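You operate a simulated robot arm through the tools that you are given. There is no shell and no other tool. Be economical: measure what you need, move in short steps, check, and stop when the job is done.

Carry out the task below with a simulated robot arm. There is one attempt and no reset: what you move stays moved.

## Task
Fit the green belt on the rig and tighten it.
Fine: open the guard for the job and shut it again; leave the red isolator off.

The check looks at the end state, three seconds after you hand in, the way a careful person would. Anything else that was tipped, shoved, dropped, spilled or broken makes it a failure.

## Robot
A 7-joint arm with a fingered hand on a trunk, on a base that drives. Base frame: it is fixed to the floor where the robot stands at the start and does not move with it; the origin is under the middle of the robot, x ahead of it, y to its left, z up. Readings come in mm, degrees, newtons and seconds.
With the tool pointing down near the work surface it reaches from about 100 to 620 mm from the robot's upright axis, wherever it stands. Its first joint turns from -115.0 to 115.0 degrees. Places, roughly: belt rig [500, 0, 1000]; deck of the belt rig [500, 0, 1000]; green belt (25x10x2 cm) [800, 1000, 900]; guard of the belt rig [500, 0, 1000]; red isolator of the belt rig [400, 100, 900]. Payload 3.1 kg.
The TCP is the grasp point between the finger pads, 22 mm short of the fingertips. In the tool frame z runs along the fingers and y along their closing line. The gripper opens to 112 mm. The gripper's body begins 60 mm behind the TCP. The gripper is a hand of 3 fingers: y runs from the thumb to the fingers, the wrist lies at [0, 0, -218] in the tool frame.
Orientation is told as [roll, pitch, yaw] about the base's x, y, z axes, in that order, counted from this pose: with the fingers straight down and closing along the base's y, the tool's x points along the base's -x, its y along +y and its z along -z.

## Interface
- The arm moves only by the tool step_arm. Its argument "steps" is a list of rows, each a list of 6 numbers: the shift along the tool's x, y, z in mm, then the turn, a rotation vector about the tool's x, y, z in degrees. In form: [[dx, dy, dz, ax, ay, az], ...]. A call has 1 to 8 rows; each row shifts and turns the commanded pose from where the row before left it, along the tool's axes as they then stand. A row lasts 0.2 s, in which the tool goes at most 50 mm and 8.6 degrees; a call with a longer step from one row to the next is refused whole. Where a pose cannot be reached the arm comes as near as it can. A force on the tool above 90 N (or 10 N above the force at the start of the call, whichever is more), or a blocked arm, ends the call early, and 0.2 s more pass. In this call time passes only in rows, and 0.2 s behind the last. It gives the time, the measured TCP pose, the force on the tool (base axes), the opening and the grip force at its end, in the units of the frame above (readings bear some noise), with the torque about the TCP (base axes, N m) and any sound that the robot's microphone picked up, and new pictures: "show" is both (left out), scene, wrist or none.
- Cameras (640 x 400 px; columns grow to the right, rows downward): "scene" is now at [10.6, 121.8, 1788.7]; the picture's right is [-0.40, -0.92, 0.00], its down [-0.70, 0.30, -0.65] and it looks along [0.60, -0.26, -0.76] (base axes); focal length 284 px, centre (320, 200). "wrist" rides on the gripper at [66, 3, -80] in the tool frame; the picture's right is [-0.05, 1.00, 0.00], its down [-0.77, -0.04, -0.64] and it looks along [-0.64, -0.03, 0.77] (tool axes); focal length 275 px, centre (320, 200). There is no depth. A picture from a camera that has moved, and an enlarged one, comes with that camera's place and axes in the base frame and with its lens.
- slide_trunk(by): slides the trunk up (or, below 0, down) by that many mm; the arm and the scene camera ride with it, the base frame stays. It gives what a move gives, with no picture.
- drive_base(legs): drives the robot by 1 to 6 legs, each [ahead, left, turn to the left] in mm, mm and degrees, along the robot's own axes; the way and the turn of a leg run together, so that a leg with both is an arc; at most 1500 mm and 180 degrees a leg. The arm and the cameras ride along, it lands a little off, and it stops where it bumps. It gives what a move gives, and a new picture of the scene camera.
- finger_targets(finger1, finger2, thumb_bend): sets how far each is bent, from 0 (flat) to 100 (curled in); at 30 the hand is open as for a grip, at 70 the pads meet at the TCP. One left out holds its place. A second passes; each finger stops where it meets its share of the squeeze, and holds until it gets a number again. It is the only way to open and close the hand. It gives what a move gives, with no picture; readings hold the bend of each and the force on the fingers (four entries, about 0 where the hand has none), thumb and palm.
- turn_head(pan, tilt): turns the head with the scene camera to pan (to the left, within 155 degrees either way) and tilt (down, from -29 to 69), counted from straight ahead of the robot. It gives what a move gives, and a new picture of the scene camera.
- close_up(camera, box): a new picture of the part [left, top, right, bottom] of that camera's present view, enlarged. The clock stands still meanwhile.
- finish_job(): hands the job in; it is judged then, once.

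Go step by step. Nothing tells you exact positions but the pictures and the camera data: compare them with the known pose of the tool, close in by small moves and look again before you grip or let go. The budget is 120 turns and 260 pictures, counting those below and the enlarged ones. Unless the task says otherwise, let go and move clear before handing in, and close with one line.

The tools are called after "Emit:" as a command line: name --pt "numbers of a row" for each row, then --argument value for the rest, lists and objects as JSON in quotes. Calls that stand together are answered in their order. step_arm: Moves the arm, as the interface text tells. Its arguments: {"type":"object","properties":{"steps":{"type":"array"},"show":{"type":"string","enum":["both","scene","wrist","none"]}},"required":["steps"]} The other tools are called the same way: slide_trunk (by) slides the trunk up or down; finger_targets (finger1, finger2, thumb_bend) moves the fingers one by one; drive_base (legs) drives the base; turn_head (pan, tilt) turns the head that bears the scene camera; close_up (camera, box) takes an enlarged picture of a part of a camera's view; finish_job () hands the job in.

At the start:

```text
t: 0.0
tool_pos: [302.3, -135.9, 1444.8]
tool_rot: [-0.1, 0.0, -0.1]
contact_force: [-0.3, 0.7, 0.0]
moment: [-0.01, 0.01, -0.03]
width: 111.7
finger_force: 0.1
shape: jaw
bend: [30.0, 30.0, 30.0]
finger forces: [0.0, 0.1, 0.0, 0.0, 0.0, 0.0]
trunk travel left (down, up): [-925.0, 65.0]
robot x, y, heading: [-1.0, 0.5, -0.0]
head pan, tilt: [-23.7, 49.4]
```

scene: 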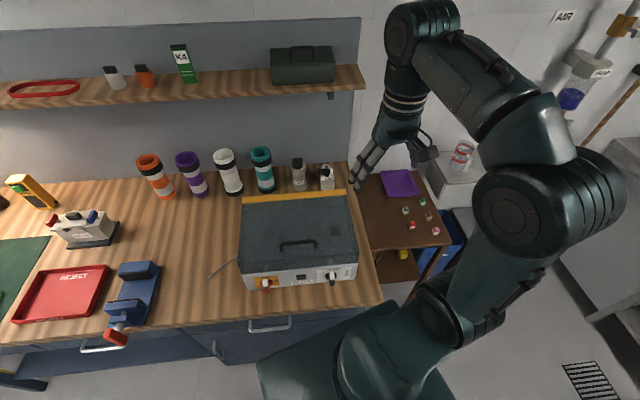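
wrist: 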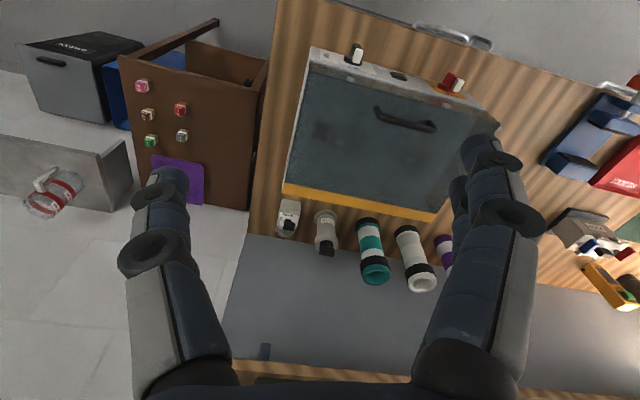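

The rig is the box with a handled lid and front knobs; the green belt should be off to the left. I'll look closer at the rig and then turn the head to find the belt.

Emit:
close_up --camera "scene" --box '[220, 170, 380, 300]'

Emit:
turn_head --pan 45 --tilt 35

```text
3.08 times, centred on (300, 235) of scene
camera zoom: at [10.6, 121.8, 1788.7], right [-0.4, -0.92, 0.0], down [-0.7, 0.3, -0.65], along [0.6, -0.26, -0.76], focal length 874 px, centre (382, 92)
```

zoom: 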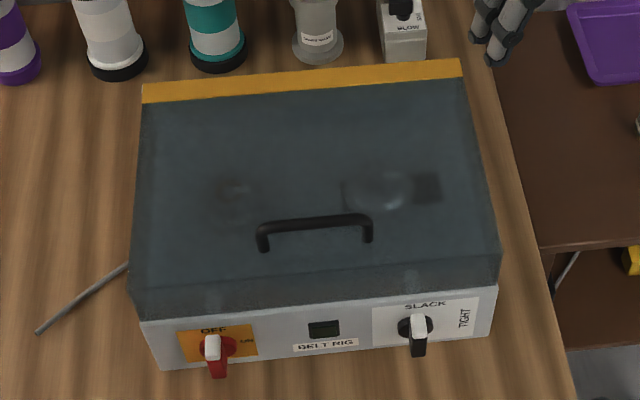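

```text
t: 1.4
tool_pos: [303.0, -135.3, 1445.0]
tool_rot: [-0.1, 0.0, 0.0]
contact_force: [-0.3, 0.7, 0.4]
moment: [-0.04, -0.02, -0.03]
width: 112.0
finger_force: 0.1
shape: jaw
bend: [30.0, 30.0, 30.0]
finger forces: [0.1, 0.1, 0.0, 0.0, 0.1, 0.1]
trunk travel left (down, up): [-925.0, 65.0]
robot x, y, heading: [2.7, -5.1, 0.2]
head pan, tilt: [45.0, 35.0]
camera scene: at [1.9, 215.0, 1809.6], right [0.71, -0.71, 0.0], down [-0.41, -0.41, -0.82], along [0.58, 0.58, -0.57], focal length 284 px, centre (320, 200)
```

scene: 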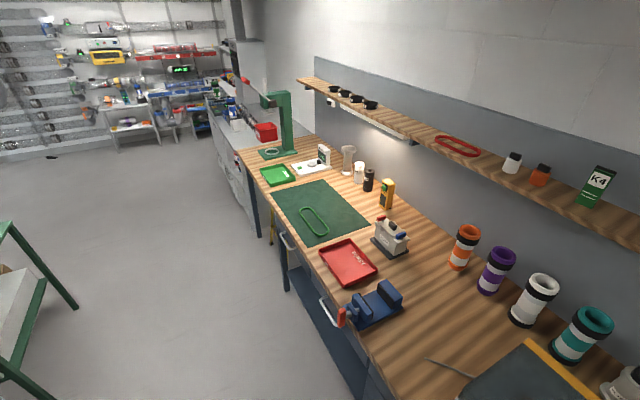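

Belt is the green loop on the mat around (776, 1033). Looking closer at it and back at the rig.

Emit:
close_up --camera "scene" --box '[250, 170, 390, 258]'

Emit:
turn_head --pan 0 --tilt 62

```text
4.55 times, centred on (320, 214) of scene
camera zoom: at [1.9, 215.0, 1809.6], right [0.71, -0.71, 0.0], down [-0.41, -0.41, -0.82], along [0.58, 0.58, -0.57], focal length 1291 px, centre (320, 136)
```

zoom: 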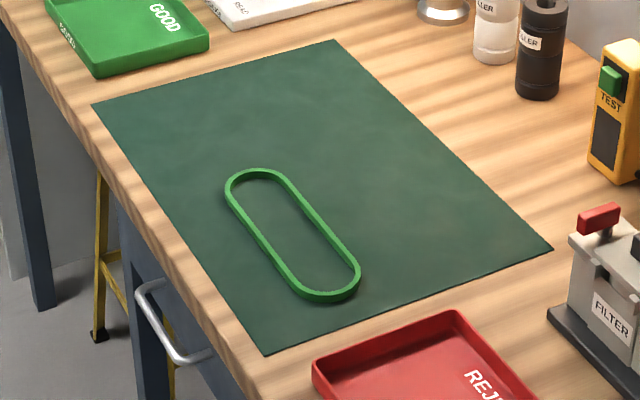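

```text
t: 2.5
tool_pos: [302.9, -135.1, 1444.2]
tool_rot: [0.0, 0.1, 0.0]
contact_force: [-0.5, -0.4, -0.3]
moment: [-0.03, -0.01, -0.02]
width: 111.9
finger_force: 0.2
shape: jaw
bend: [30.0, 30.0, 30.0]
finger forces: [0.0, 0.0, 0.0, 0.1, 0.0, 0.0]
trunk travel left (down, up): [-925.0, 65.0]
robot x, y, heading: [2.5, 1.8, -0.1]
head pan, tilt: [0.0, 62.0]
camera scene: at [4.0, 152.9, 1773.1], right [0.0, -1.0, 0.0], down [-0.88, 0.0, -0.47], along [0.47, 0.0, -0.88], focal length 284 px, centre (320, 200)
```

scene: 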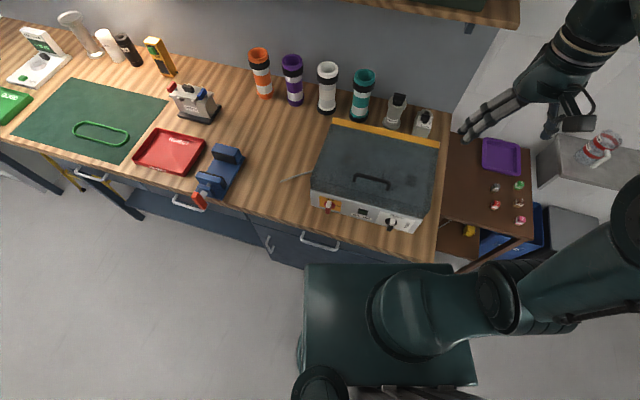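

I'll zoom on the rig from here to get its dimensions.

Emit:
close_up --camera "scene" --box '[270, 110, 460, 240]'

Emit:
close_up --camera "wrist" --box '[270, 20, 510, 240]'

```text
3.08 times, centred on (365, 175) of scene
camera zoom: at [4.0, 152.9, 1773.1], right [0.0, -1.0, 0.0], down [-0.88, 0.0, -0.47], along [0.47, 0.0, -0.88], focal length 874 px, centre (182, 277)
```

zoom: 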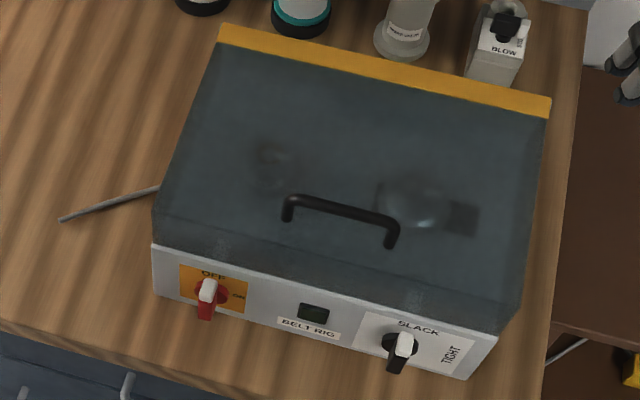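

```text
1.82 times, centred on (390, 130) of wrist
camera zoom: at [236.4, -134.5, 1524.8], right [0.05, 1.0, 0.0], down [0.77, -0.04, 0.64], along [0.64, -0.03, -0.77], focal length 500 px, centre (193, 327)
```

zoom: 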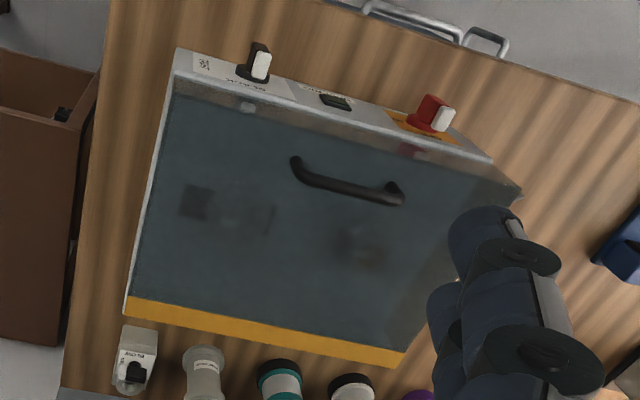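

The rig is yawed about -16.5°, with its deck near z≈1000. The guard handle is near (441, 3, 1083) and the hinge looks to be at the back yellow strip. I'll move above the handle and turn the hand so it closes across the bar.

Emit:
step_arm --pt "-27.6 27.6 29 0 0 0" --pt "-27.6 27.6 29 0 0 0" --pt "-27.6 27.6 29 0 0 0" --pt "-27.6 27.6 29 0 0 0" --pt "-27.6 27.6 29 0 0 0" --pt "0 0 0 0 0 8.5" --pt "0 0 0 0 0 8.5" --pt "0 0 0 0 0 8.5" --show "none"

Emit:
step_arm --pt "0 0 0 0 0 8.5" --pt "0 0 0 0 0 8.5" --pt "0 0 0 0 0 8.5" --pt "0 0 0 0 0 8.5" --pt "0 0 0 0 0 8.5" --pt "0 0 0 0 0 8.5" --pt "0 0 0 0 0 8.5" --pt "0 0 0 0 0 8.5" --show "none"

Emit:
step_arm --pt "0 0 10 0 0 8.5" --pt "0 0 10 0 0 4.5" --pt "0 0 20 0 0 0" --pt "0 0 20 0 0 0"

```text
t: 4.3
tool_pos: [440.0, 2.1, 1298.3]
tool_rot: [-0.1, 0.0, -25.6]
contact_force: [0.9, -1.4, -0.2]
moment: [0.01, -0.03, 0.02]
width: 111.5
finger_force: 0.0
shape: jaw
bend: [30.0, 30.0, 30.0]
finger forces: [0.0, 0.0, 0.0, 0.0, 0.1, 0.1]
trunk travel left (down, up): [-925.0, 65.0]
robot x, y, heading: [2.8, 0.0, -0.0]
head pan, tilt: [0.0, 62.0]
```

```text
t: 6.1
tool_pos: [441.4, 1.9, 1300.4]
tool_rot: [-0.1, 0.0, -93.7]
contact_force: [-0.6, -0.2, -0.2]
moment: [0.03, -0.01, 0.01]
width: 111.9
finger_force: 0.0
shape: jaw
bend: [30.0, 30.0, 30.0]
finger forces: [0.1, 0.0, 0.0, 0.1, 0.0, 0.0]
trunk travel left (down, up): [-925.0, 65.0]
robot x, y, heading: [1.3, -0.3, 0.1]
head pan, tilt: [0.0, 62.0]
```

```text
t: 7.1
tool_pos: [438.3, 1.5, 1240.6]
tool_rot: [-0.1, 0.1, -106.6]
contact_force: [0.4, 1.3, 0.3]
moment: [-0.01, 0.02, -0.04]
width: 112.1
finger_force: 0.1
shape: jaw
bend: [30.0, 30.0, 30.0]
finger forces: [0.0, 0.0, 0.0, 0.1, 0.1, 0.0]
trunk travel left (down, up): [-925.0, 65.0]
robot x, y, heading: [1.1, -0.3, 0.1]
head pan, tilt: [0.0, 62.0]
camera scene: at [4.8, 153.3, 1773.0], right [0.0, -1.0, 0.0], down [-0.88, 0.0, -0.47], along [0.47, 0.0, -0.88], focal length 284 px, centre (320, 200)
camera wrist: at [460.9, 62.8, 1320.5], right [0.94, -0.33, 0.0], down [-0.25, -0.73, 0.64], along [-0.21, -0.6, -0.77], focal length 275 px, centre (320, 200)
```

scene: 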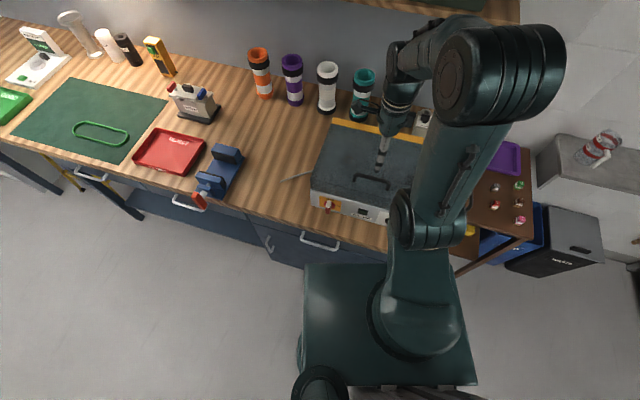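
wrist: 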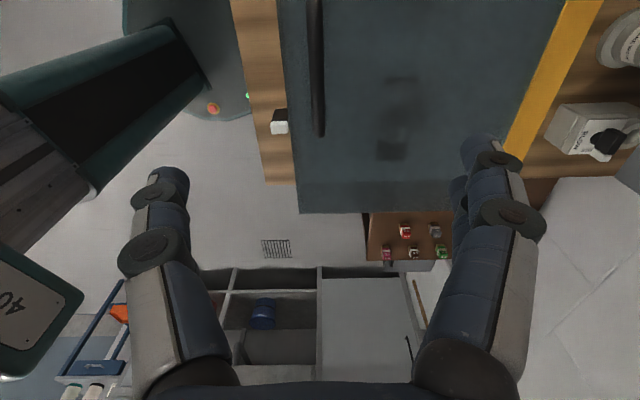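

The bar sits almost on the TCP axis, about 5 mm nearer the robot. I'll lower most of the way and check.

Emit:
step_arm --pt "0 -5 30 0 0 0" --pt "0 0 35 0 0 0" --pt "0 0 35 0 0 0"

Emit:
close_up --camera "scene" --box '[300, 110, 460, 240]'

```text
t: 7.9
tool_pos: [432.0, 3.9, 1140.6]
tool_rot: [0.0, 0.0, -106.6]
contact_force: [-0.1, -0.3, 0.5]
moment: [0.01, -0.03, 0.01]
width: 111.8
finger_force: 0.0
shape: jaw
bend: [30.0, 30.0, 30.0]
finger forces: [0.1, 0.0, 0.0, 0.0, 0.1, 0.0]
trunk travel left (down, up): [-925.0, 65.0]
robot x, y, heading: [-1.5, 0.6, 0.0]
head pan, tilt: [0.0, 62.0]
camera scene: at [5.3, 153.5, 1773.0], right [0.0, -1.0, 0.0], down [-0.88, 0.0, -0.47], along [0.47, 0.0, -0.88], focal length 284 px, centre (320, 200)
camera wrist: at [454.0, 65.3, 1221.0], right [0.94, -0.33, 0.0], down [-0.25, -0.73, 0.64], along [-0.21, -0.6, -0.77], focal length 275 px, centre (320, 200)
```

scene: 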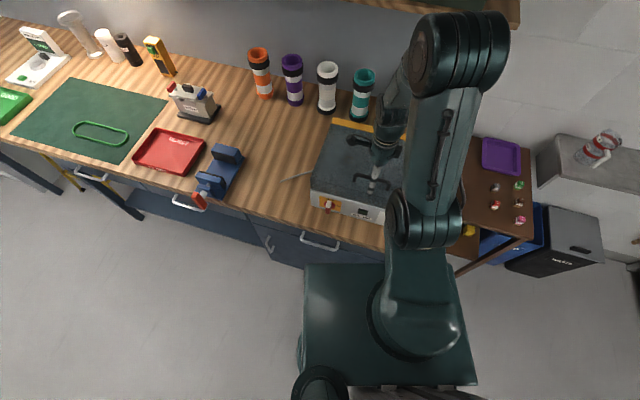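
wrist: 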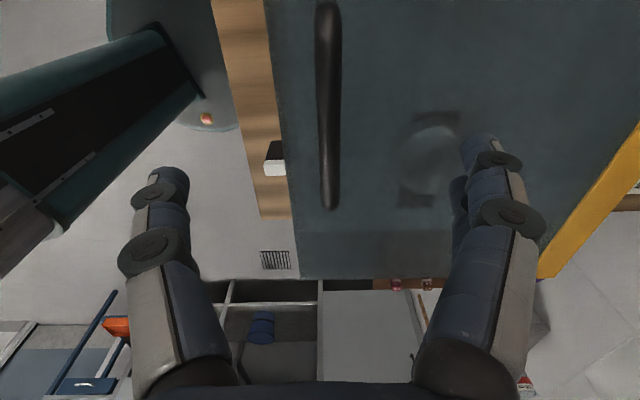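

```text
3.08 times, centred on (380, 175) of scene
camera zoom: at [5.3, 153.5, 1773.0], right [0.0, -1.0, 0.0], down [-0.88, 0.0, -0.47], along [0.47, 0.0, -0.88], focal length 874 px, centre (135, 277)
```

zoom: 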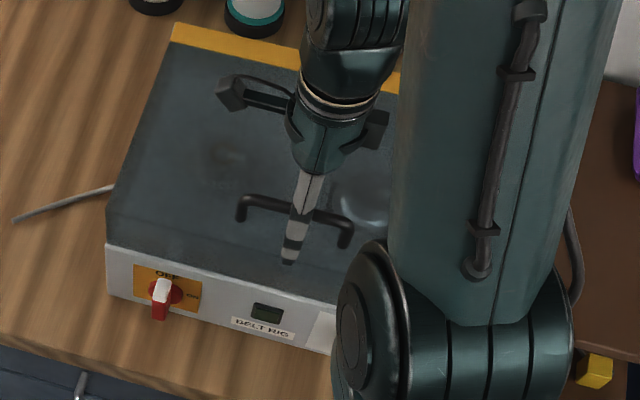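

The bar is now about 4 mm toward +y of the tool axis. I'll correct that and descend to the bar.

Emit:
step_arm --pt "0 3.5 25 0 0 0" --pt "0 0 25 0 0 0"

Emit:
close_up --camera "wrist" --box '[140, 0, 540, 280]'

Emit:
close_up --camera "scene" --box '[340, 140, 420, 200]'

```text
t: 8.5
tool_pos: [435.7, 0.8, 1088.8]
tool_rot: [0.0, 0.0, -106.5]
contact_force: [0.0, 0.3, 1.2]
moment: [0.01, 0.0, -0.01]
width: 111.9
finger_force: 0.1
shape: jaw
bend: [30.0, 30.0, 30.0]
finger forces: [0.0, 0.0, 0.0, 0.0, 0.0, 0.0]
trunk travel left (down, up): [-925.0, 65.0]
robot x, y, heading: [-1.5, -0.1, -0.1]
head pan, tilt: [0.0, 62.0]
camera scene: at [5.4, 153.2, 1773.0], right [0.0, -1.0, 0.0], down [-0.88, 0.0, -0.47], along [0.47, 0.0, -0.88], focal length 284 px, centre (320, 200)
camera wrist: at [457.9, 62.7, 1169.6], right [0.94, -0.33, 0.0], down [-0.25, -0.73, 0.64], along [-0.21, -0.6, -0.77], focal length 275 px, centre (320, 200)
```

scene: 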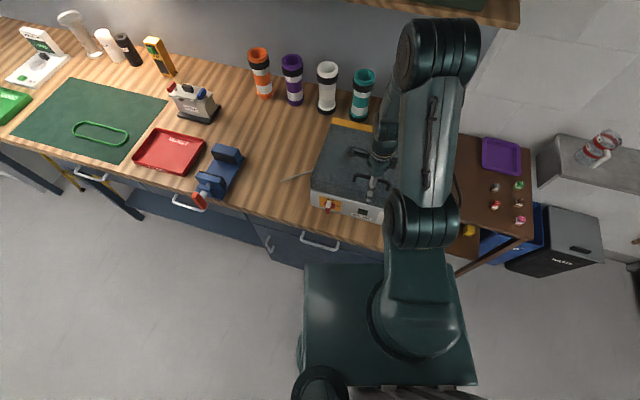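
wrist: 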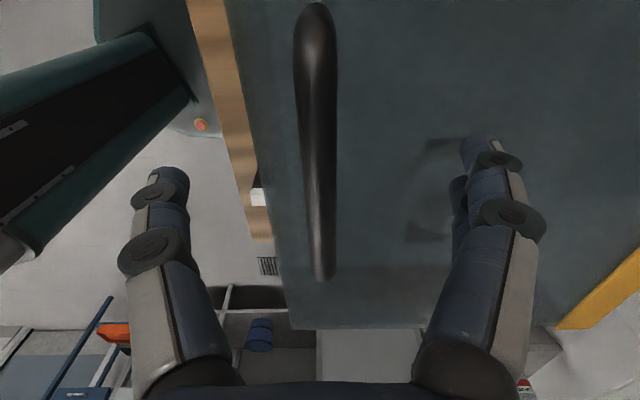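

```text
1.43 times, centred on (340, 140) of wrist
camera zoom: at [457.9, 62.7, 1169.6], right [0.94, -0.33, 0.0], down [-0.25, -0.73, 0.64], along [-0.21, -0.6, -0.77], focal length 393 px, centre (291, 286)
```

zoom: 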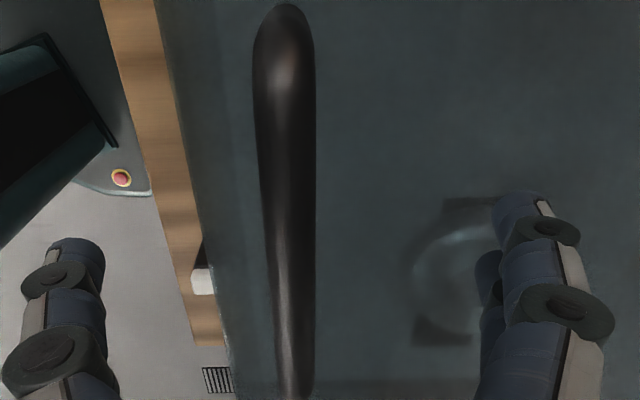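

```text
6.67 times, centred on (380, 170) of scene
camera zoom: at [5.4, 153.2, 1773.0], right [0.0, -1.0, 0.0], down [-0.88, 0.0, -0.47], along [0.47, 0.0, -0.88], focal length 1894 px, centre (-80, 400)
```

zoom: 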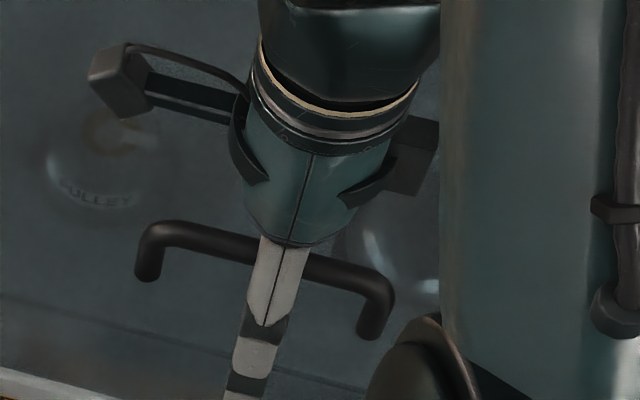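

The bar lies between the pads at TCP depth. Closing on it.

Emit:
step_arm --pt "0 0 5 0 0 0" --show "none"

Emit:
finger_targets --finger1 70 --finger2 70 --thumb_bend 70

Emit:
close_up --camera "wrist" --box '[140, 0, 540, 280]'

```text
t: 8.9
tool_pos: [438.1, 1.4, 1084.1]
tool_rot: [0.0, 0.0, -106.5]
contact_force: [-0.3, -0.7, -0.2]
moment: [0.01, 0.03, -0.02]
width: 111.9
finger_force: 0.1
shape: jaw
bend: [30.0, 30.0, 30.0]
finger forces: [0.0, 0.1, 0.0, 0.0, 0.0, 0.1]
trunk travel left (down, up): [-925.0, 65.0]
robot x, y, heading: [-0.3, -3.0, -0.2]
head pan, tilt: [0.0, 62.0]
```

```text
t: 9.9
tool_pos: [436.8, 0.7, 1084.3]
tool_rot: [0.0, 0.0, -106.5]
contact_force: [0.6, 0.4, -0.4]
moment: [0.01, -0.02, -0.04]
width: 2.8
finger_force: 0.1
shape: fingers
bend: [70.0, 70.0, 70.0]
finger forces: [0.1, 0.0, 0.1, 0.0, 0.1, 0.0]
trunk travel left (down, up): [-925.0, 65.0]
robot x, y, heading: [0.1, -0.9, -0.1]
head pan, tilt: [0.0, 62.0]
```

```text
1.43 times, centred on (340, 140) of wrist
camera zoom: at [458.5, 61.9, 1165.4], right [0.94, -0.33, 0.0], down [-0.25, -0.73, 0.64], along [-0.21, -0.6, -0.77], focal length 393 px, centre (291, 286)
```

zoom: 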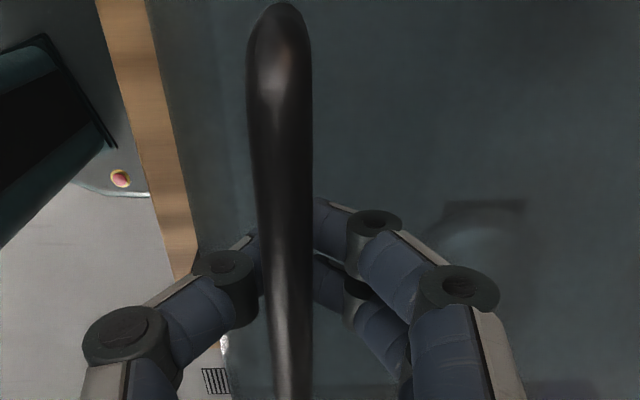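

The fingers met with no force under the bar, so it's caged inside the curled hand, which makes a good hook. I'll lift a little and watch the forces and the lid.

Emit:
step_arm --pt "0 0 -15 0 0 0" --pt "0 0 -15 0 0 0" --pt "0 0 -15 0 0 0" --show "scene"

Emit:
close_up --camera "scene" --box '[300, 110, 460, 240]'

```text
t: 10.7
tool_pos: [440.0, 2.5, 1128.3]
tool_rot: [0.0, 0.1, -106.4]
contact_force: [3.3, -2.9, -2.9]
moment: [-0.04, 0.0, -0.03]
width: 6.3
finger_force: 2.9
shape: fingers
bend: [67.0, 67.0, 70.0]
finger forces: [2.7, 2.5, 0.1, 0.1, 0.0, 0.0]
trunk travel left (down, up): [-925.0, 65.0]
robot x, y, heading: [1.1, -0.8, -0.1]
head pan, tilt: [0.0, 62.0]
camera scene: at [5.5, 152.1, 1773.0], right [0.0, -1.0, 0.0], down [-0.88, 0.0, -0.47], along [0.47, 0.0, -0.88], focal length 284 px, centre (320, 200)
```

scene: 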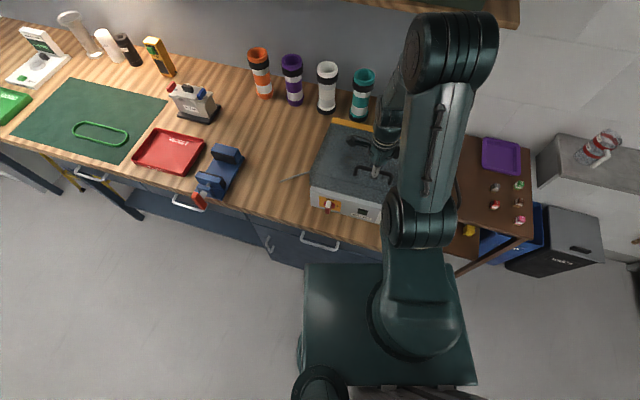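

```text
3.08 times, centred on (380, 175) of scene
camera zoom: at [5.5, 152.1, 1773.0], right [0.0, -1.0, 0.0], down [-0.88, 0.0, -0.47], along [0.47, 0.0, -0.88], focal length 874 px, centre (135, 277)
```

zoom: 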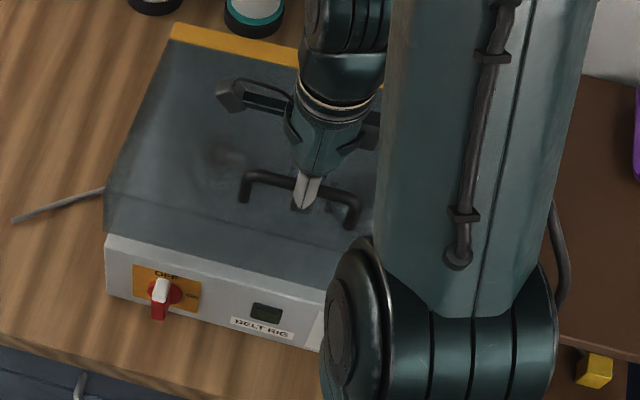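

The lid is rising with about 3 N of load, pulling toward the hinge. I'll continue along the arc, up and back.

Emit:
step_arm --pt "0 8 -15 2 0 0" --pt "0 8 -15 2 0 0" --pt "0 9 -14 2 0 0" --pt "0 10 -14 2 0 0" --show "scene"

Emit:
close_up --camera "scene" --box '[300, 110, 460, 240]'

```text
t: 11.7
tool_pos: [475.2, -8.9, 1187.4]
tool_rot: [-8.0, 0.0, -106.5]
contact_force: [-7.4, 2.7, 1.5]
moment: [0.04, 0.09, -0.01]
width: 9.2
finger_force: 2.8
shape: fingers
bend: [70.0, 70.0, 67.0]
finger forces: [0.1, 0.1, 0.1, 0.0, 6.5, 0.1]
trunk travel left (down, up): [-925.0, 65.0]
robot x, y, heading: [-4.2, 3.8, -0.2]
head pan, tilt: [0.0, 62.0]
camera scene: at [1.2, 153.8, 1773.0], right [0.0, -1.0, 0.0], down [-0.88, 0.0, -0.47], along [0.47, 0.0, -0.88], focal length 284 px, centre (320, 200)
```

scene: 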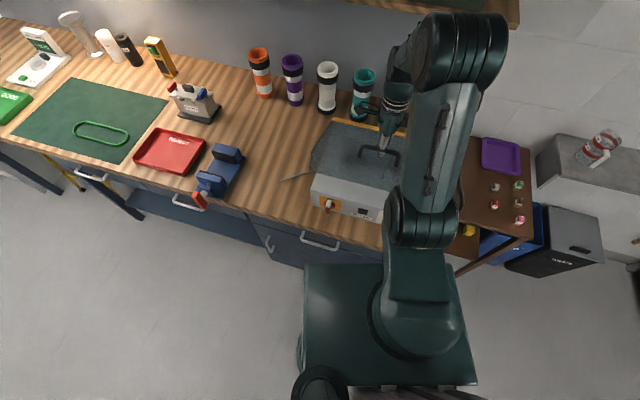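

```text
3.08 times, centred on (380, 175) of scene
camera zoom: at [1.2, 153.8, 1773.0], right [0.0, -1.0, 0.0], down [-0.88, 0.0, -0.47], along [0.47, 0.0, -0.88], focal length 874 px, centre (135, 277)
```

zoom: 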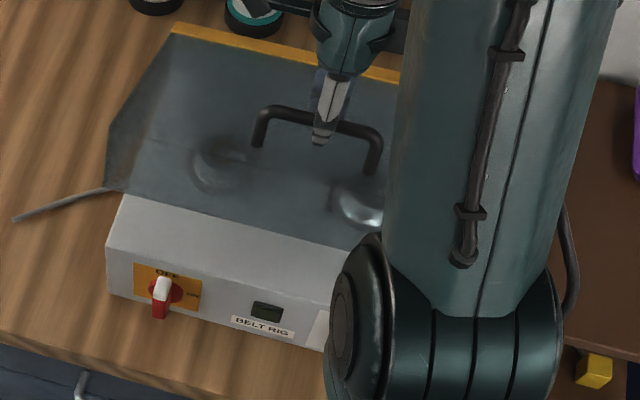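

The lid is at about 30° and following. Continuing the arc, leaning the hand back a little.

Emit:
step_arm --pt "0 12.2 -17.4 3 0 0" --pt "0 12.7 -16.3 3 0 0" --pt "0 14 -16.5 3 0 0" --pt "0 14.7 -15.7 3 0 0" --show "both"

Emit:
close_up --camera "scene" --box '[300, 110, 460, 240]'

```text
t: 12.7
tool_pos: [538.0, -30.0, 1239.1]
tool_rot: [-20.1, 0.0, -106.5]
contact_force: [-5.0, 1.5, 6.2]
moment: [0.01, 0.04, -0.01]
width: 8.9
finger_force: 3.8
shape: fingers
bend: [70.0, 70.0, 68.0]
finger forces: [0.1, 0.1, 0.0, 0.0, 7.1, 0.0]
trunk travel left (down, up): [-925.0, 65.0]
robot x, y, heading: [-0.2, -0.8, -0.4]
head pan, tilt: [0.0, 62.0]
camera scene: at [1.6, 153.1, 1773.1], right [0.0, -1.0, 0.0], down [-0.88, 0.0, -0.47], along [0.47, 0.0, -0.88], focal length 284 px, centre (320, 200)
camera wrist: at [585.5, 24.3, 1314.5], right [0.89, -0.31, -0.34], down [-0.04, -0.79, 0.61], along [-0.46, -0.53, -0.71], focal length 275 px, centre (320, 200)
```

scene: 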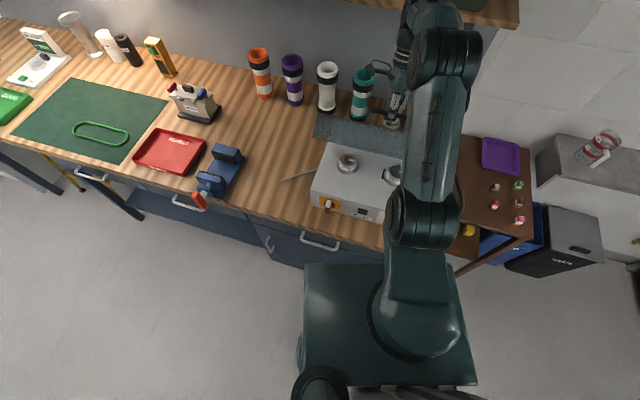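
wrist: 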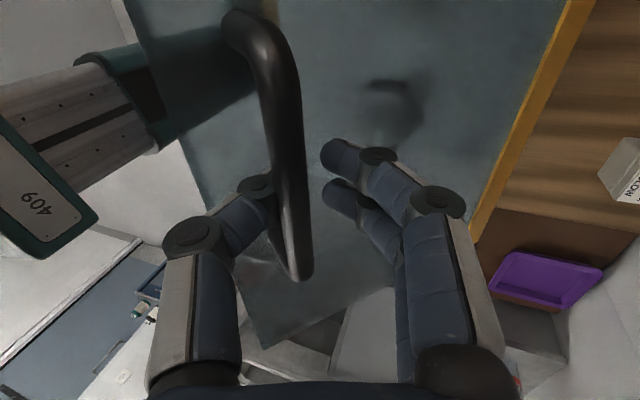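

```text
3.08 times, centred on (380, 175) of scene
camera zoom: at [1.6, 153.1, 1773.1], right [0.0, -1.0, 0.0], down [-0.88, 0.0, -0.47], along [0.47, 0.0, -0.88], focal length 874 px, centre (135, 277)
```

zoom: 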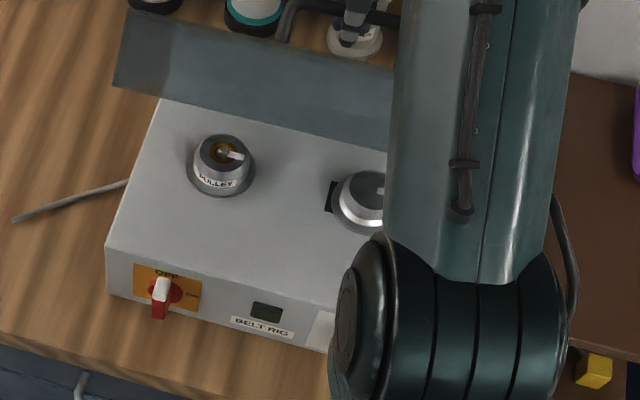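

The lid is near 60° and both pulleys are visible. Continuing the arc past vertical in stages.

Emit:
step_arm --pt "0 12 -13.3 3 0 0" --pt "0 13.9 -13 3 0 0" --pt "0 15 -12.3 3 0 0" --pt "0 16.3 -11.7 3 0 0" --show "both"

Emit:
close_up --camera "scene" --box '[300, 80, 460, 240]'

```text
t: 13.7
tool_pos: [540.8, -34.7, 1254.2]
tool_rot: [-29.1, 0.0, -106.5]
contact_force: [-1.4, 0.5, -1.1]
moment: [0.05, -0.05, 0.02]
width: 3.8
finger_force: 0.3
shape: fingers
bend: [70.0, 70.0, 69.0]
finger forces: [0.0, 0.0, 0.1, 0.0, 1.1, 0.1]
out of reach, approached as far as the arm can: row 2, 3, 4
trunk travel left (down, up): [-925.0, 65.0]
robot x, y, heading: [-1.3, 1.1, 0.1]
head pan, tilt: [0.0, 62.0]
camera scene: at [3.5, 153.1, 1773.0], right [0.0, -1.0, 0.0], down [-0.88, 0.0, -0.47], along [0.47, 0.0, -0.88], focal length 284 px, centre (320, 200)
camera wrist: at [599.9, 16.7, 1324.2], right [0.82, -0.29, -0.48], down [0.05, -0.82, 0.57], along [-0.56, -0.5, -0.66], focal length 275 px, centre (320, 200)
```

scene: 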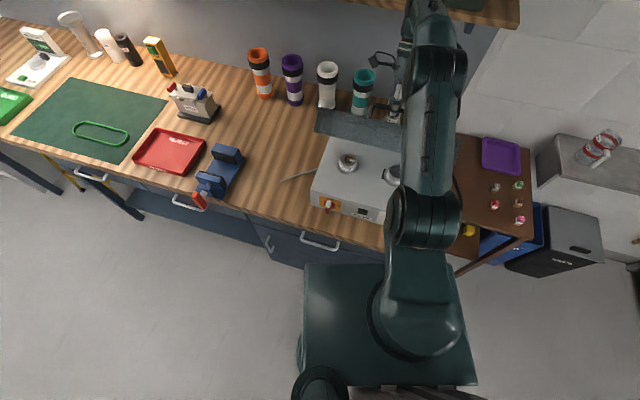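
wrist: 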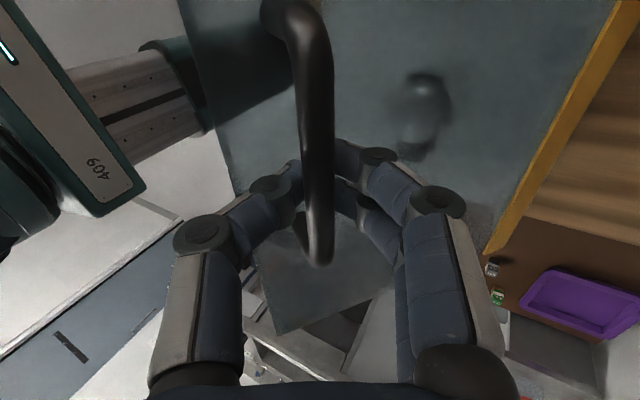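

```text
2.50 times, centred on (380, 160) of scene
camera zoom: at [3.5, 153.1, 1773.0], right [0.0, -1.0, 0.0], down [-0.88, 0.0, -0.47], along [0.47, 0.0, -0.88], focal length 710 px, centre (170, 300)
```

zoom: 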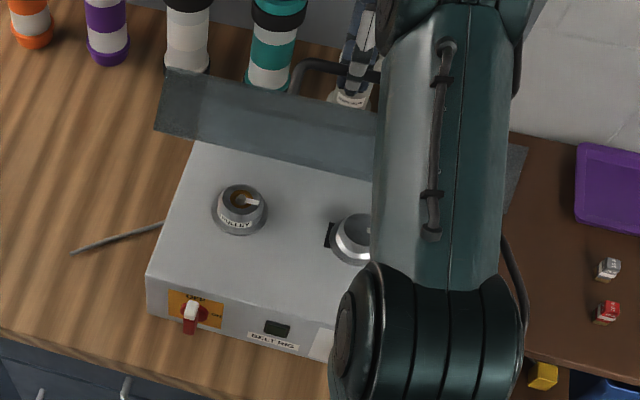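

The arm is at its reach limit with the lid at about 65°. Before driving forward, I'll look down to check the clearance between the base and the bench.

Emit:
turn_head --pan 30 --tilt 69

```text
t: 14.7
tool_pos: [541.1, -33.1, 1256.0]
tool_rot: [-28.9, 0.1, -106.5]
contact_force: [-1.1, 0.2, -0.3]
moment: [0.01, -0.01, 0.02]
width: 4.0
finger_force: 0.6
shape: fingers
bend: [70.0, 70.0, 69.0]
finger forces: [0.0, 0.1, 0.0, 0.0, 1.5, 0.0]
trunk travel left (down, up): [-925.0, 65.0]
robot x, y, heading: [3.7, 0.2, -0.2]
head pan, tilt: [30.0, 68.8]
camera scene: at [-12.2, 181.0, 1765.9], right [0.5, -0.87, 0.0], down [-0.81, -0.47, -0.36], along [0.31, 0.18, -0.93], focal length 284 px, centre (320, 200)
```

scene: 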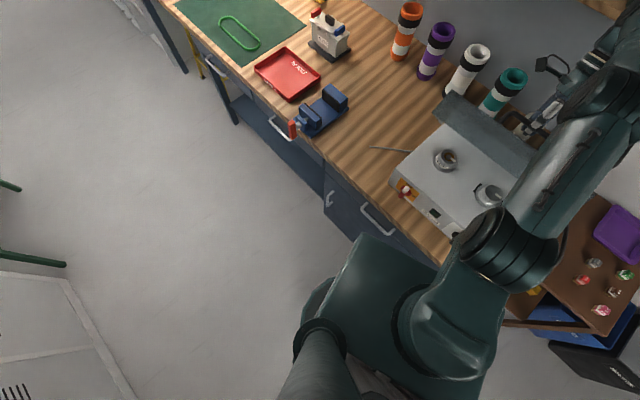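

By fitting the arc, the hinge is around z≈1067 and the radius about 225, so the lid is at about 55°. I need more reach, so I'll reduce the hand's lean, starting with one small row to see how the commanded pose behaves.

Emit:
step_arm --pt "0 0 0 -3 0 0" --show "none"

```text
t: 15.1
tool_pos: [540.6, -32.3, 1255.2]
tool_rot: [-26.0, 0.0, -106.5]
contact_force: [-0.7, -0.1, -0.7]
moment: [-0.03, -0.06, -0.04]
width: 3.8
finger_force: 0.6
shape: fingers
bend: [70.0, 70.0, 69.0]
finger forces: [0.4, 0.4, 0.0, 0.0, 1.2, 0.0]
trunk travel left (down, up): [-925.0, 65.0]
robot x, y, heading: [0.7, 1.8, 0.1]
head pan, tilt: [30.0, 68.8]
```

The commanded pose follows the clipped one, so this is safe. Un-leaning while continuing along the arc.

Emit:
step_arm --pt "0 6.3 -10.5 -4 0 0" --pt "0 9.3 -9.7 -4 0 0" --pt "0 11.8 -9.7 -4 0 0" --pt "0 13.7 -8 -4 0 0" --show "both"

```text
t: 16.1
tool_pos: [588.9, -48.7, 1276.8]
tool_rot: [-9.9, 0.0, -106.5]
contact_force: [-1.1, 0.2, 0.7]
moment: [0.0, 0.04, -0.01]
width: 4.3
finger_force: 0.4
shape: fingers
bend: [70.0, 70.0, 69.0]
finger forces: [0.1, 0.0, 0.0, 0.0, 1.4, 0.0]
trunk travel left (down, up): [-925.0, 65.0]
robot x, y, heading: [1.6, -1.4, -0.0]
head pan, tilt: [30.0, 68.8]
camera scene: at [-12.4, 181.2, 1765.9], right [0.5, -0.87, 0.0], down [-0.81, -0.47, -0.36], along [0.31, 0.18, -0.93], focal length 284 px, centre (320, 200)
camera wrist: at [624.6, 8.3, 1355.6], right [0.93, -0.32, -0.17], down [-0.15, -0.76, 0.63], along [-0.34, -0.56, -0.75], focal length 275 px, centre (320, 200)
```

scene: 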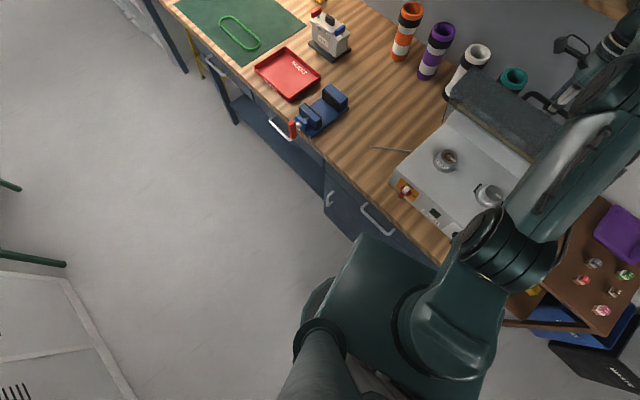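
wrist: 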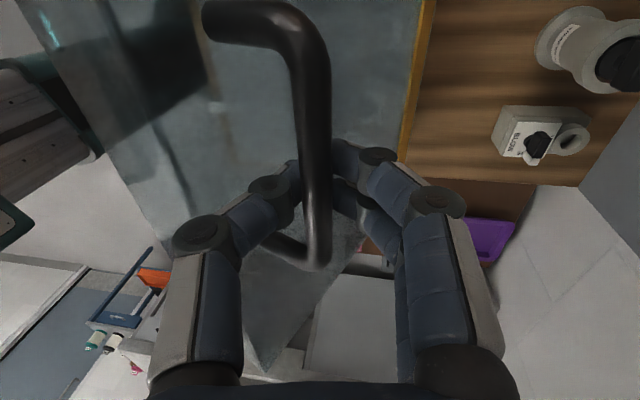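

Lid is about 70° and clear so far. Continuing straight back toward vertical.

Emit:
step_arm --pt "0 13.5 -5.5 -2 0 0" --pt "0 14 -4.5 -2 0 0" --pt "0 14 -3 -2 0 0" --pt "0 14 -1.5 -2 0 0" --show "both"

```text
t: 17.1
tool_pos: [624.8, -59.7, 1282.8]
tool_rot: [-2.1, -0.1, -106.4]
contact_force: [-1.2, 0.0, -0.6]
moment: [-0.01, 0.0, -0.01]
width: 3.5
finger_force: 0.4
shape: fingers
bend: [70.0, 70.0, 70.0]
finger forces: [0.1, 0.1, 0.0, 0.0, 0.7, 0.0]
out of reach, approached as far as the arm can: row 3, 4
trunk travel left (down, up): [-925.0, 65.0]
robot x, y, heading: [-0.3, 2.0, -0.0]
head pan, tilt: [30.0, 68.8]
camera scene: at [-12.5, 181.6, 1765.8], right [0.5, -0.87, 0.0], down [-0.81, -0.47, -0.36], along [0.31, 0.18, -0.93], focal length 284 px, centre (320, 200)
camera wrist: at [649.5, 0.9, 1364.0], right [0.94, -0.33, -0.04], down [-0.23, -0.74, 0.64], along [-0.24, -0.59, -0.77], focal length 275 px, centre (320, 200)
```

scene: 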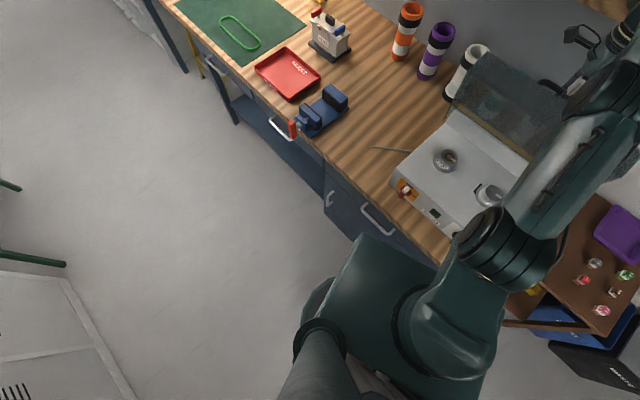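
wrist: 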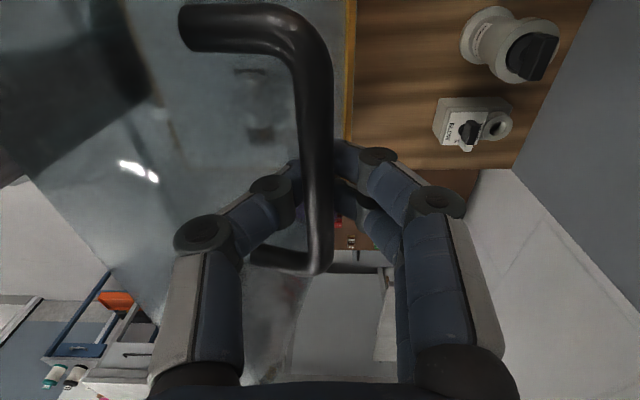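

The lid is at about 78° and out of reach again. I'll nudge the base forward 45 mm toward the bench; it stops if it bumps.

Emit:
drive_base --legs '[[45, -13, 0]]'

```text
t: 18.0
tool_pos: [667.8, -73.5, 1283.5]
tool_rot: [-2.2, 0.0, -106.6]
contact_force: [-1.9, 0.0, -1.1]
moment: [0.05, 0.15, -0.02]
width: 6.0
finger_force: 4.1
shape: fingers
bend: [70.0, 70.0, 68.0]
finger forces: [0.2, 0.1, 0.0, 0.1, 8.6, 0.0]
trunk travel left (down, up): [-925.0, 65.0]
robot x, y, heading: [42.9, -12.1, 0.1]
head pan, tilt: [30.0, 68.8]
camera scene: at [30.4, 168.8, 1765.8], right [0.5, -0.87, 0.0], down [-0.81, -0.47, -0.36], along [0.31, 0.18, -0.93], focal length 284 px, centre (320, 200)
```

scene: 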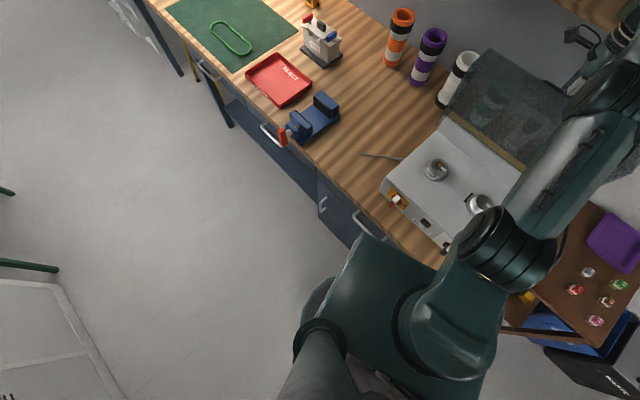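

The base moved freely and the lid is near vertical. I'll look through the wrist camera, then nudge again.

Emit:
close_up --camera "wrist" --box '[0, 0, 640, 400]'

Emit:
drive_base --legs '[[30, -9, 0]]'

```text
1.00 times, centred on (320, 200) of wrist
camera zoom: at [692.3, -12.9, 1364.2], right [0.94, -0.33, -0.04], down [-0.23, -0.74, 0.64], along [-0.24, -0.59, -0.77], focal length 275 px, centre (320, 200)
```

zoom: 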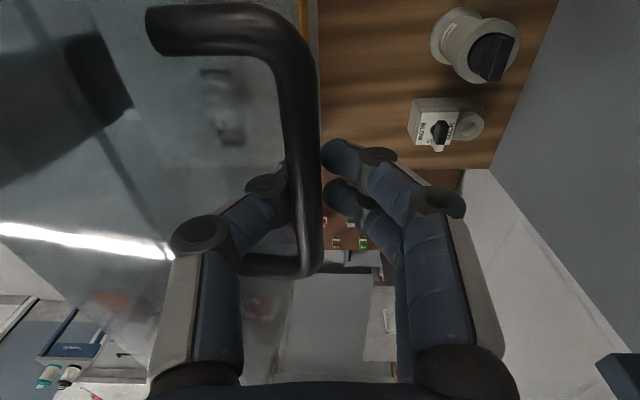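

```text
t: 18.9
tool_pos: [688.6, -79.4, 1283.1]
tool_rot: [-2.5, 0.0, -106.5]
contact_force: [-0.5, 0.2, -4.2]
moment: [0.03, 0.14, 0.05]
width: 9.0
finger_force: 9.4
shape: fingers
bend: [70.0, 70.0, 66.0]
finger forces: [0.0, 0.0, 0.0, 0.1, 18.2, 0.1]
trunk travel left (down, up): [-925.0, 65.0]
robot x, y, heading: [65.0, -18.8, 0.0]
head pan, tilt: [30.0, 68.8]
stopped in leg 1: the robot was blocked; the commanded pose is now the measured one
camera scene: at [53.3, 161.3, 1766.1], right [0.5, -0.87, 0.0], down [-0.81, -0.47, -0.36], along [0.31, 0.18, -0.93], focal length 284 px, centre (320, 200)
```

scene: 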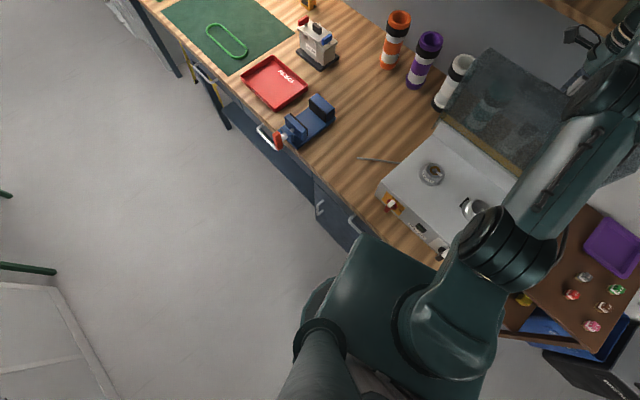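

The base was blocked, either by the bench or because the lid reached its stop. Checking the wrist view.

Emit:
close_up --camera "wrist" --box '[0, 0, 640, 400]'

Emit:
close_up --camera "scene" --box '[360, 20, 600, 260]'

```text
1.00 times, centred on (320, 200) of wrist
camera zoom: at [714.2, -19.5, 1363.1], right [0.94, -0.33, -0.04], down [-0.23, -0.74, 0.64], along [-0.24, -0.59, -0.77], focal length 275 px, centre (320, 200)
```

zoom: 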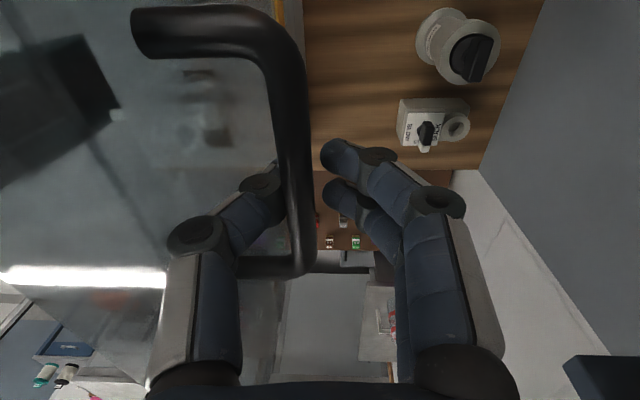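

```text
1.67 times, centred on (480, 140) of scene
camera zoom: at [53.3, 161.3, 1766.1], right [0.5, -0.87, 0.0], down [-0.81, -0.47, -0.36], along [0.31, 0.18, -0.93], focal length 473 px, centre (53, 300)
```

zoom: 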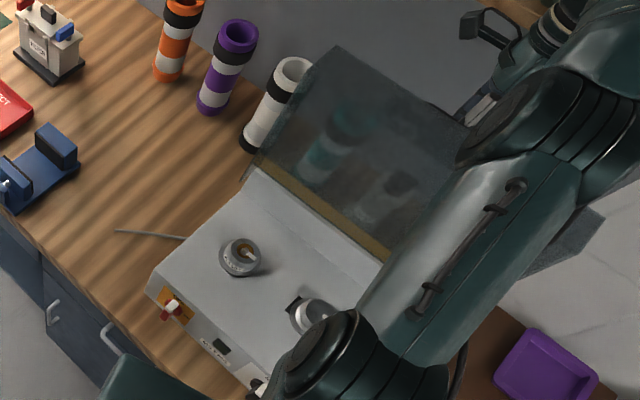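

The thumb is wedged between the bar and the lid, and the lid is about vertical. I'll ease the thumb a little and see what the lid does.

Emit:
finger_targets --thumb_bend 60

Emit:
close_up --camera "wrist" --box '[0, 0, 640, 400]'

Emit:
turn_head --pan 60 --tilt 40

```text
t: 19.9
tool_pos: [687.2, -79.2, 1284.0]
tool_rot: [-2.3, 0.0, -106.5]
contact_force: [-0.5, -0.7, 0.4]
moment: [0.01, -0.03, 0.04]
width: 14.7
finger_force: 0.2
shape: fingers
bend: [70.0, 70.0, 60.0]
finger forces: [0.0, 0.0, 0.1, 0.0, 0.3, 0.0]
trunk travel left (down, up): [-925.0, 65.0]
robot x, y, heading: [61.8, -19.8, -0.0]
head pan, tilt: [30.0, 68.8]
```

```text
1.00 times, centred on (320, 200) of wrist
camera zoom: at [713.1, -18.9, 1363.9], right [0.94, -0.33, -0.04], down [-0.23, -0.74, 0.64], along [-0.24, -0.59, -0.77], focal length 275 px, centre (320, 200)
```

zoom: 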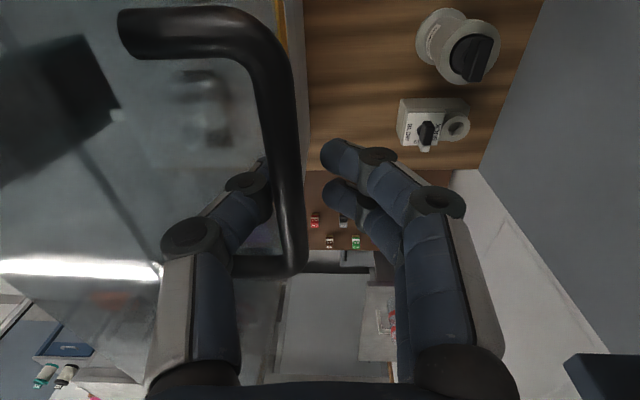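

```text
t: 20.9
tool_pos: [688.9, -78.7, 1283.9]
tool_rot: [-2.3, 0.0, -106.6]
contact_force: [0.3, -0.1, -0.1]
moment: [-0.03, 0.0, -0.01]
width: 15.1
finger_force: 0.2
shape: fingers
bend: [70.0, 70.0, 60.0]
finger forces: [0.0, 0.0, 0.0, 0.1, 0.3, 0.0]
trunk travel left (down, up): [-925.0, 65.0]
robot x, y, heading: [64.8, -22.3, -0.0]
head pan, tilt: [60.0, 40.0]
camera scene: at [45.7, 207.6, 1802.0], right [0.87, -0.5, 0.0], down [-0.32, -0.56, -0.77], along [0.38, 0.66, -0.64], focal length 284 px, centre (320, 200)
```

scene: 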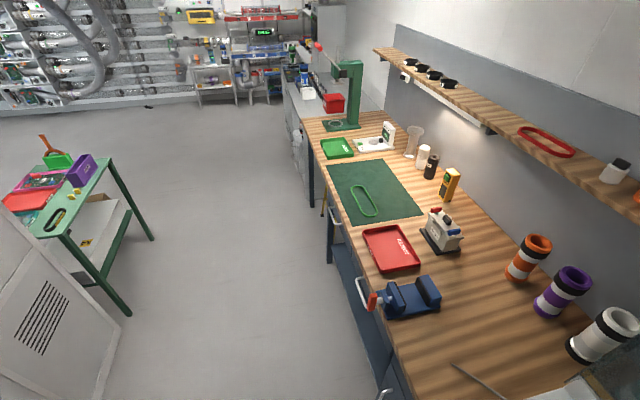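

The lid hangs almost balanced on the thumb, just short of vertical. I'll push +f a bit more with the arm.

Emit:
step_arm --pt "0 10 0 0 0 0" --pt "0 10 0 0 0 0" --pt "0 10 0 0 0 0" --show "wrist"

```text
t: 21.7
tool_pos: [692.1, -84.4, 1283.1]
tool_rot: [-2.2, 0.1, -106.4]
contact_force: [-0.8, -1.4, 0.2]
moment: [0.0, 0.02, 0.02]
width: 15.1
finger_force: 0.1
shape: fingers
bend: [70.0, 70.0, 60.0]
finger forces: [0.0, 0.1, 0.1, 0.0, 0.0, 0.0]
out of reach, approached as far as the arm can: row 1, 2, 3
trunk travel left (down, up): [-925.0, 65.0]
robot x, y, heading: [59.5, -18.2, -0.1]
head pan, tilt: [60.0, 40.0]
camera wrist: at [717.3, -24.2, 1362.9], right [0.94, -0.33, -0.04], down [-0.23, -0.74, 0.64], along [-0.24, -0.59, -0.77], focal length 275 px, centre (320, 200)
```

wrist: 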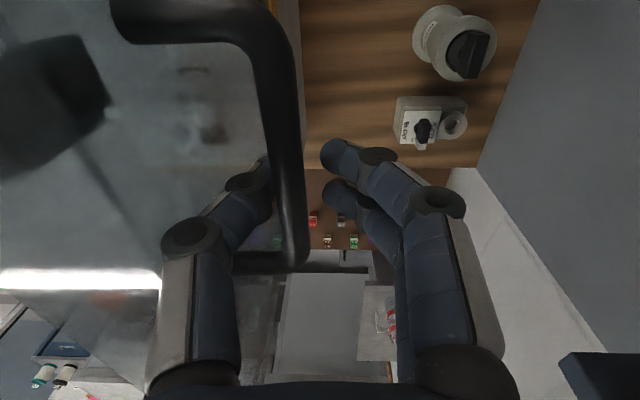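

No thumb force now, so the lid may be holding by itself. I'll open the thumb a bit more and see if the bar follows.

Emit:
finger_targets --thumb_bend 50

Emit:
close_up --camera "wrist" --box '[0, 0, 640, 400]'

```text
t: 22.7
tool_pos: [692.6, -84.9, 1281.1]
tool_rot: [-2.3, 0.0, -106.4]
contact_force: [1.3, -0.3, 0.1]
moment: [0.02, -0.01, 0.0]
width: 28.5
finger_force: 0.8
shape: fingers
bend: [70.0, 70.0, 50.0]
finger forces: [0.0, 0.1, 0.0, 0.1, 0.3, 0.1]
trunk travel left (down, up): [-925.0, 65.0]
robot x, y, heading: [64.1, -17.2, 0.1]
head pan, tilt: [60.0, 40.0]
```

```text
1.00 times, centred on (320, 200) of wrist
camera zoom: at [717.5, -24.4, 1362.8], right [0.94, -0.33, -0.04], down [-0.23, -0.74, 0.64], along [-0.24, -0.59, -0.77], focal length 275 px, centre (320, 200)
```

zoom: 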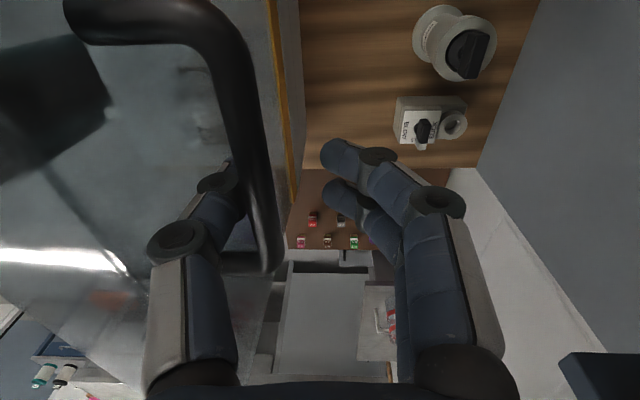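

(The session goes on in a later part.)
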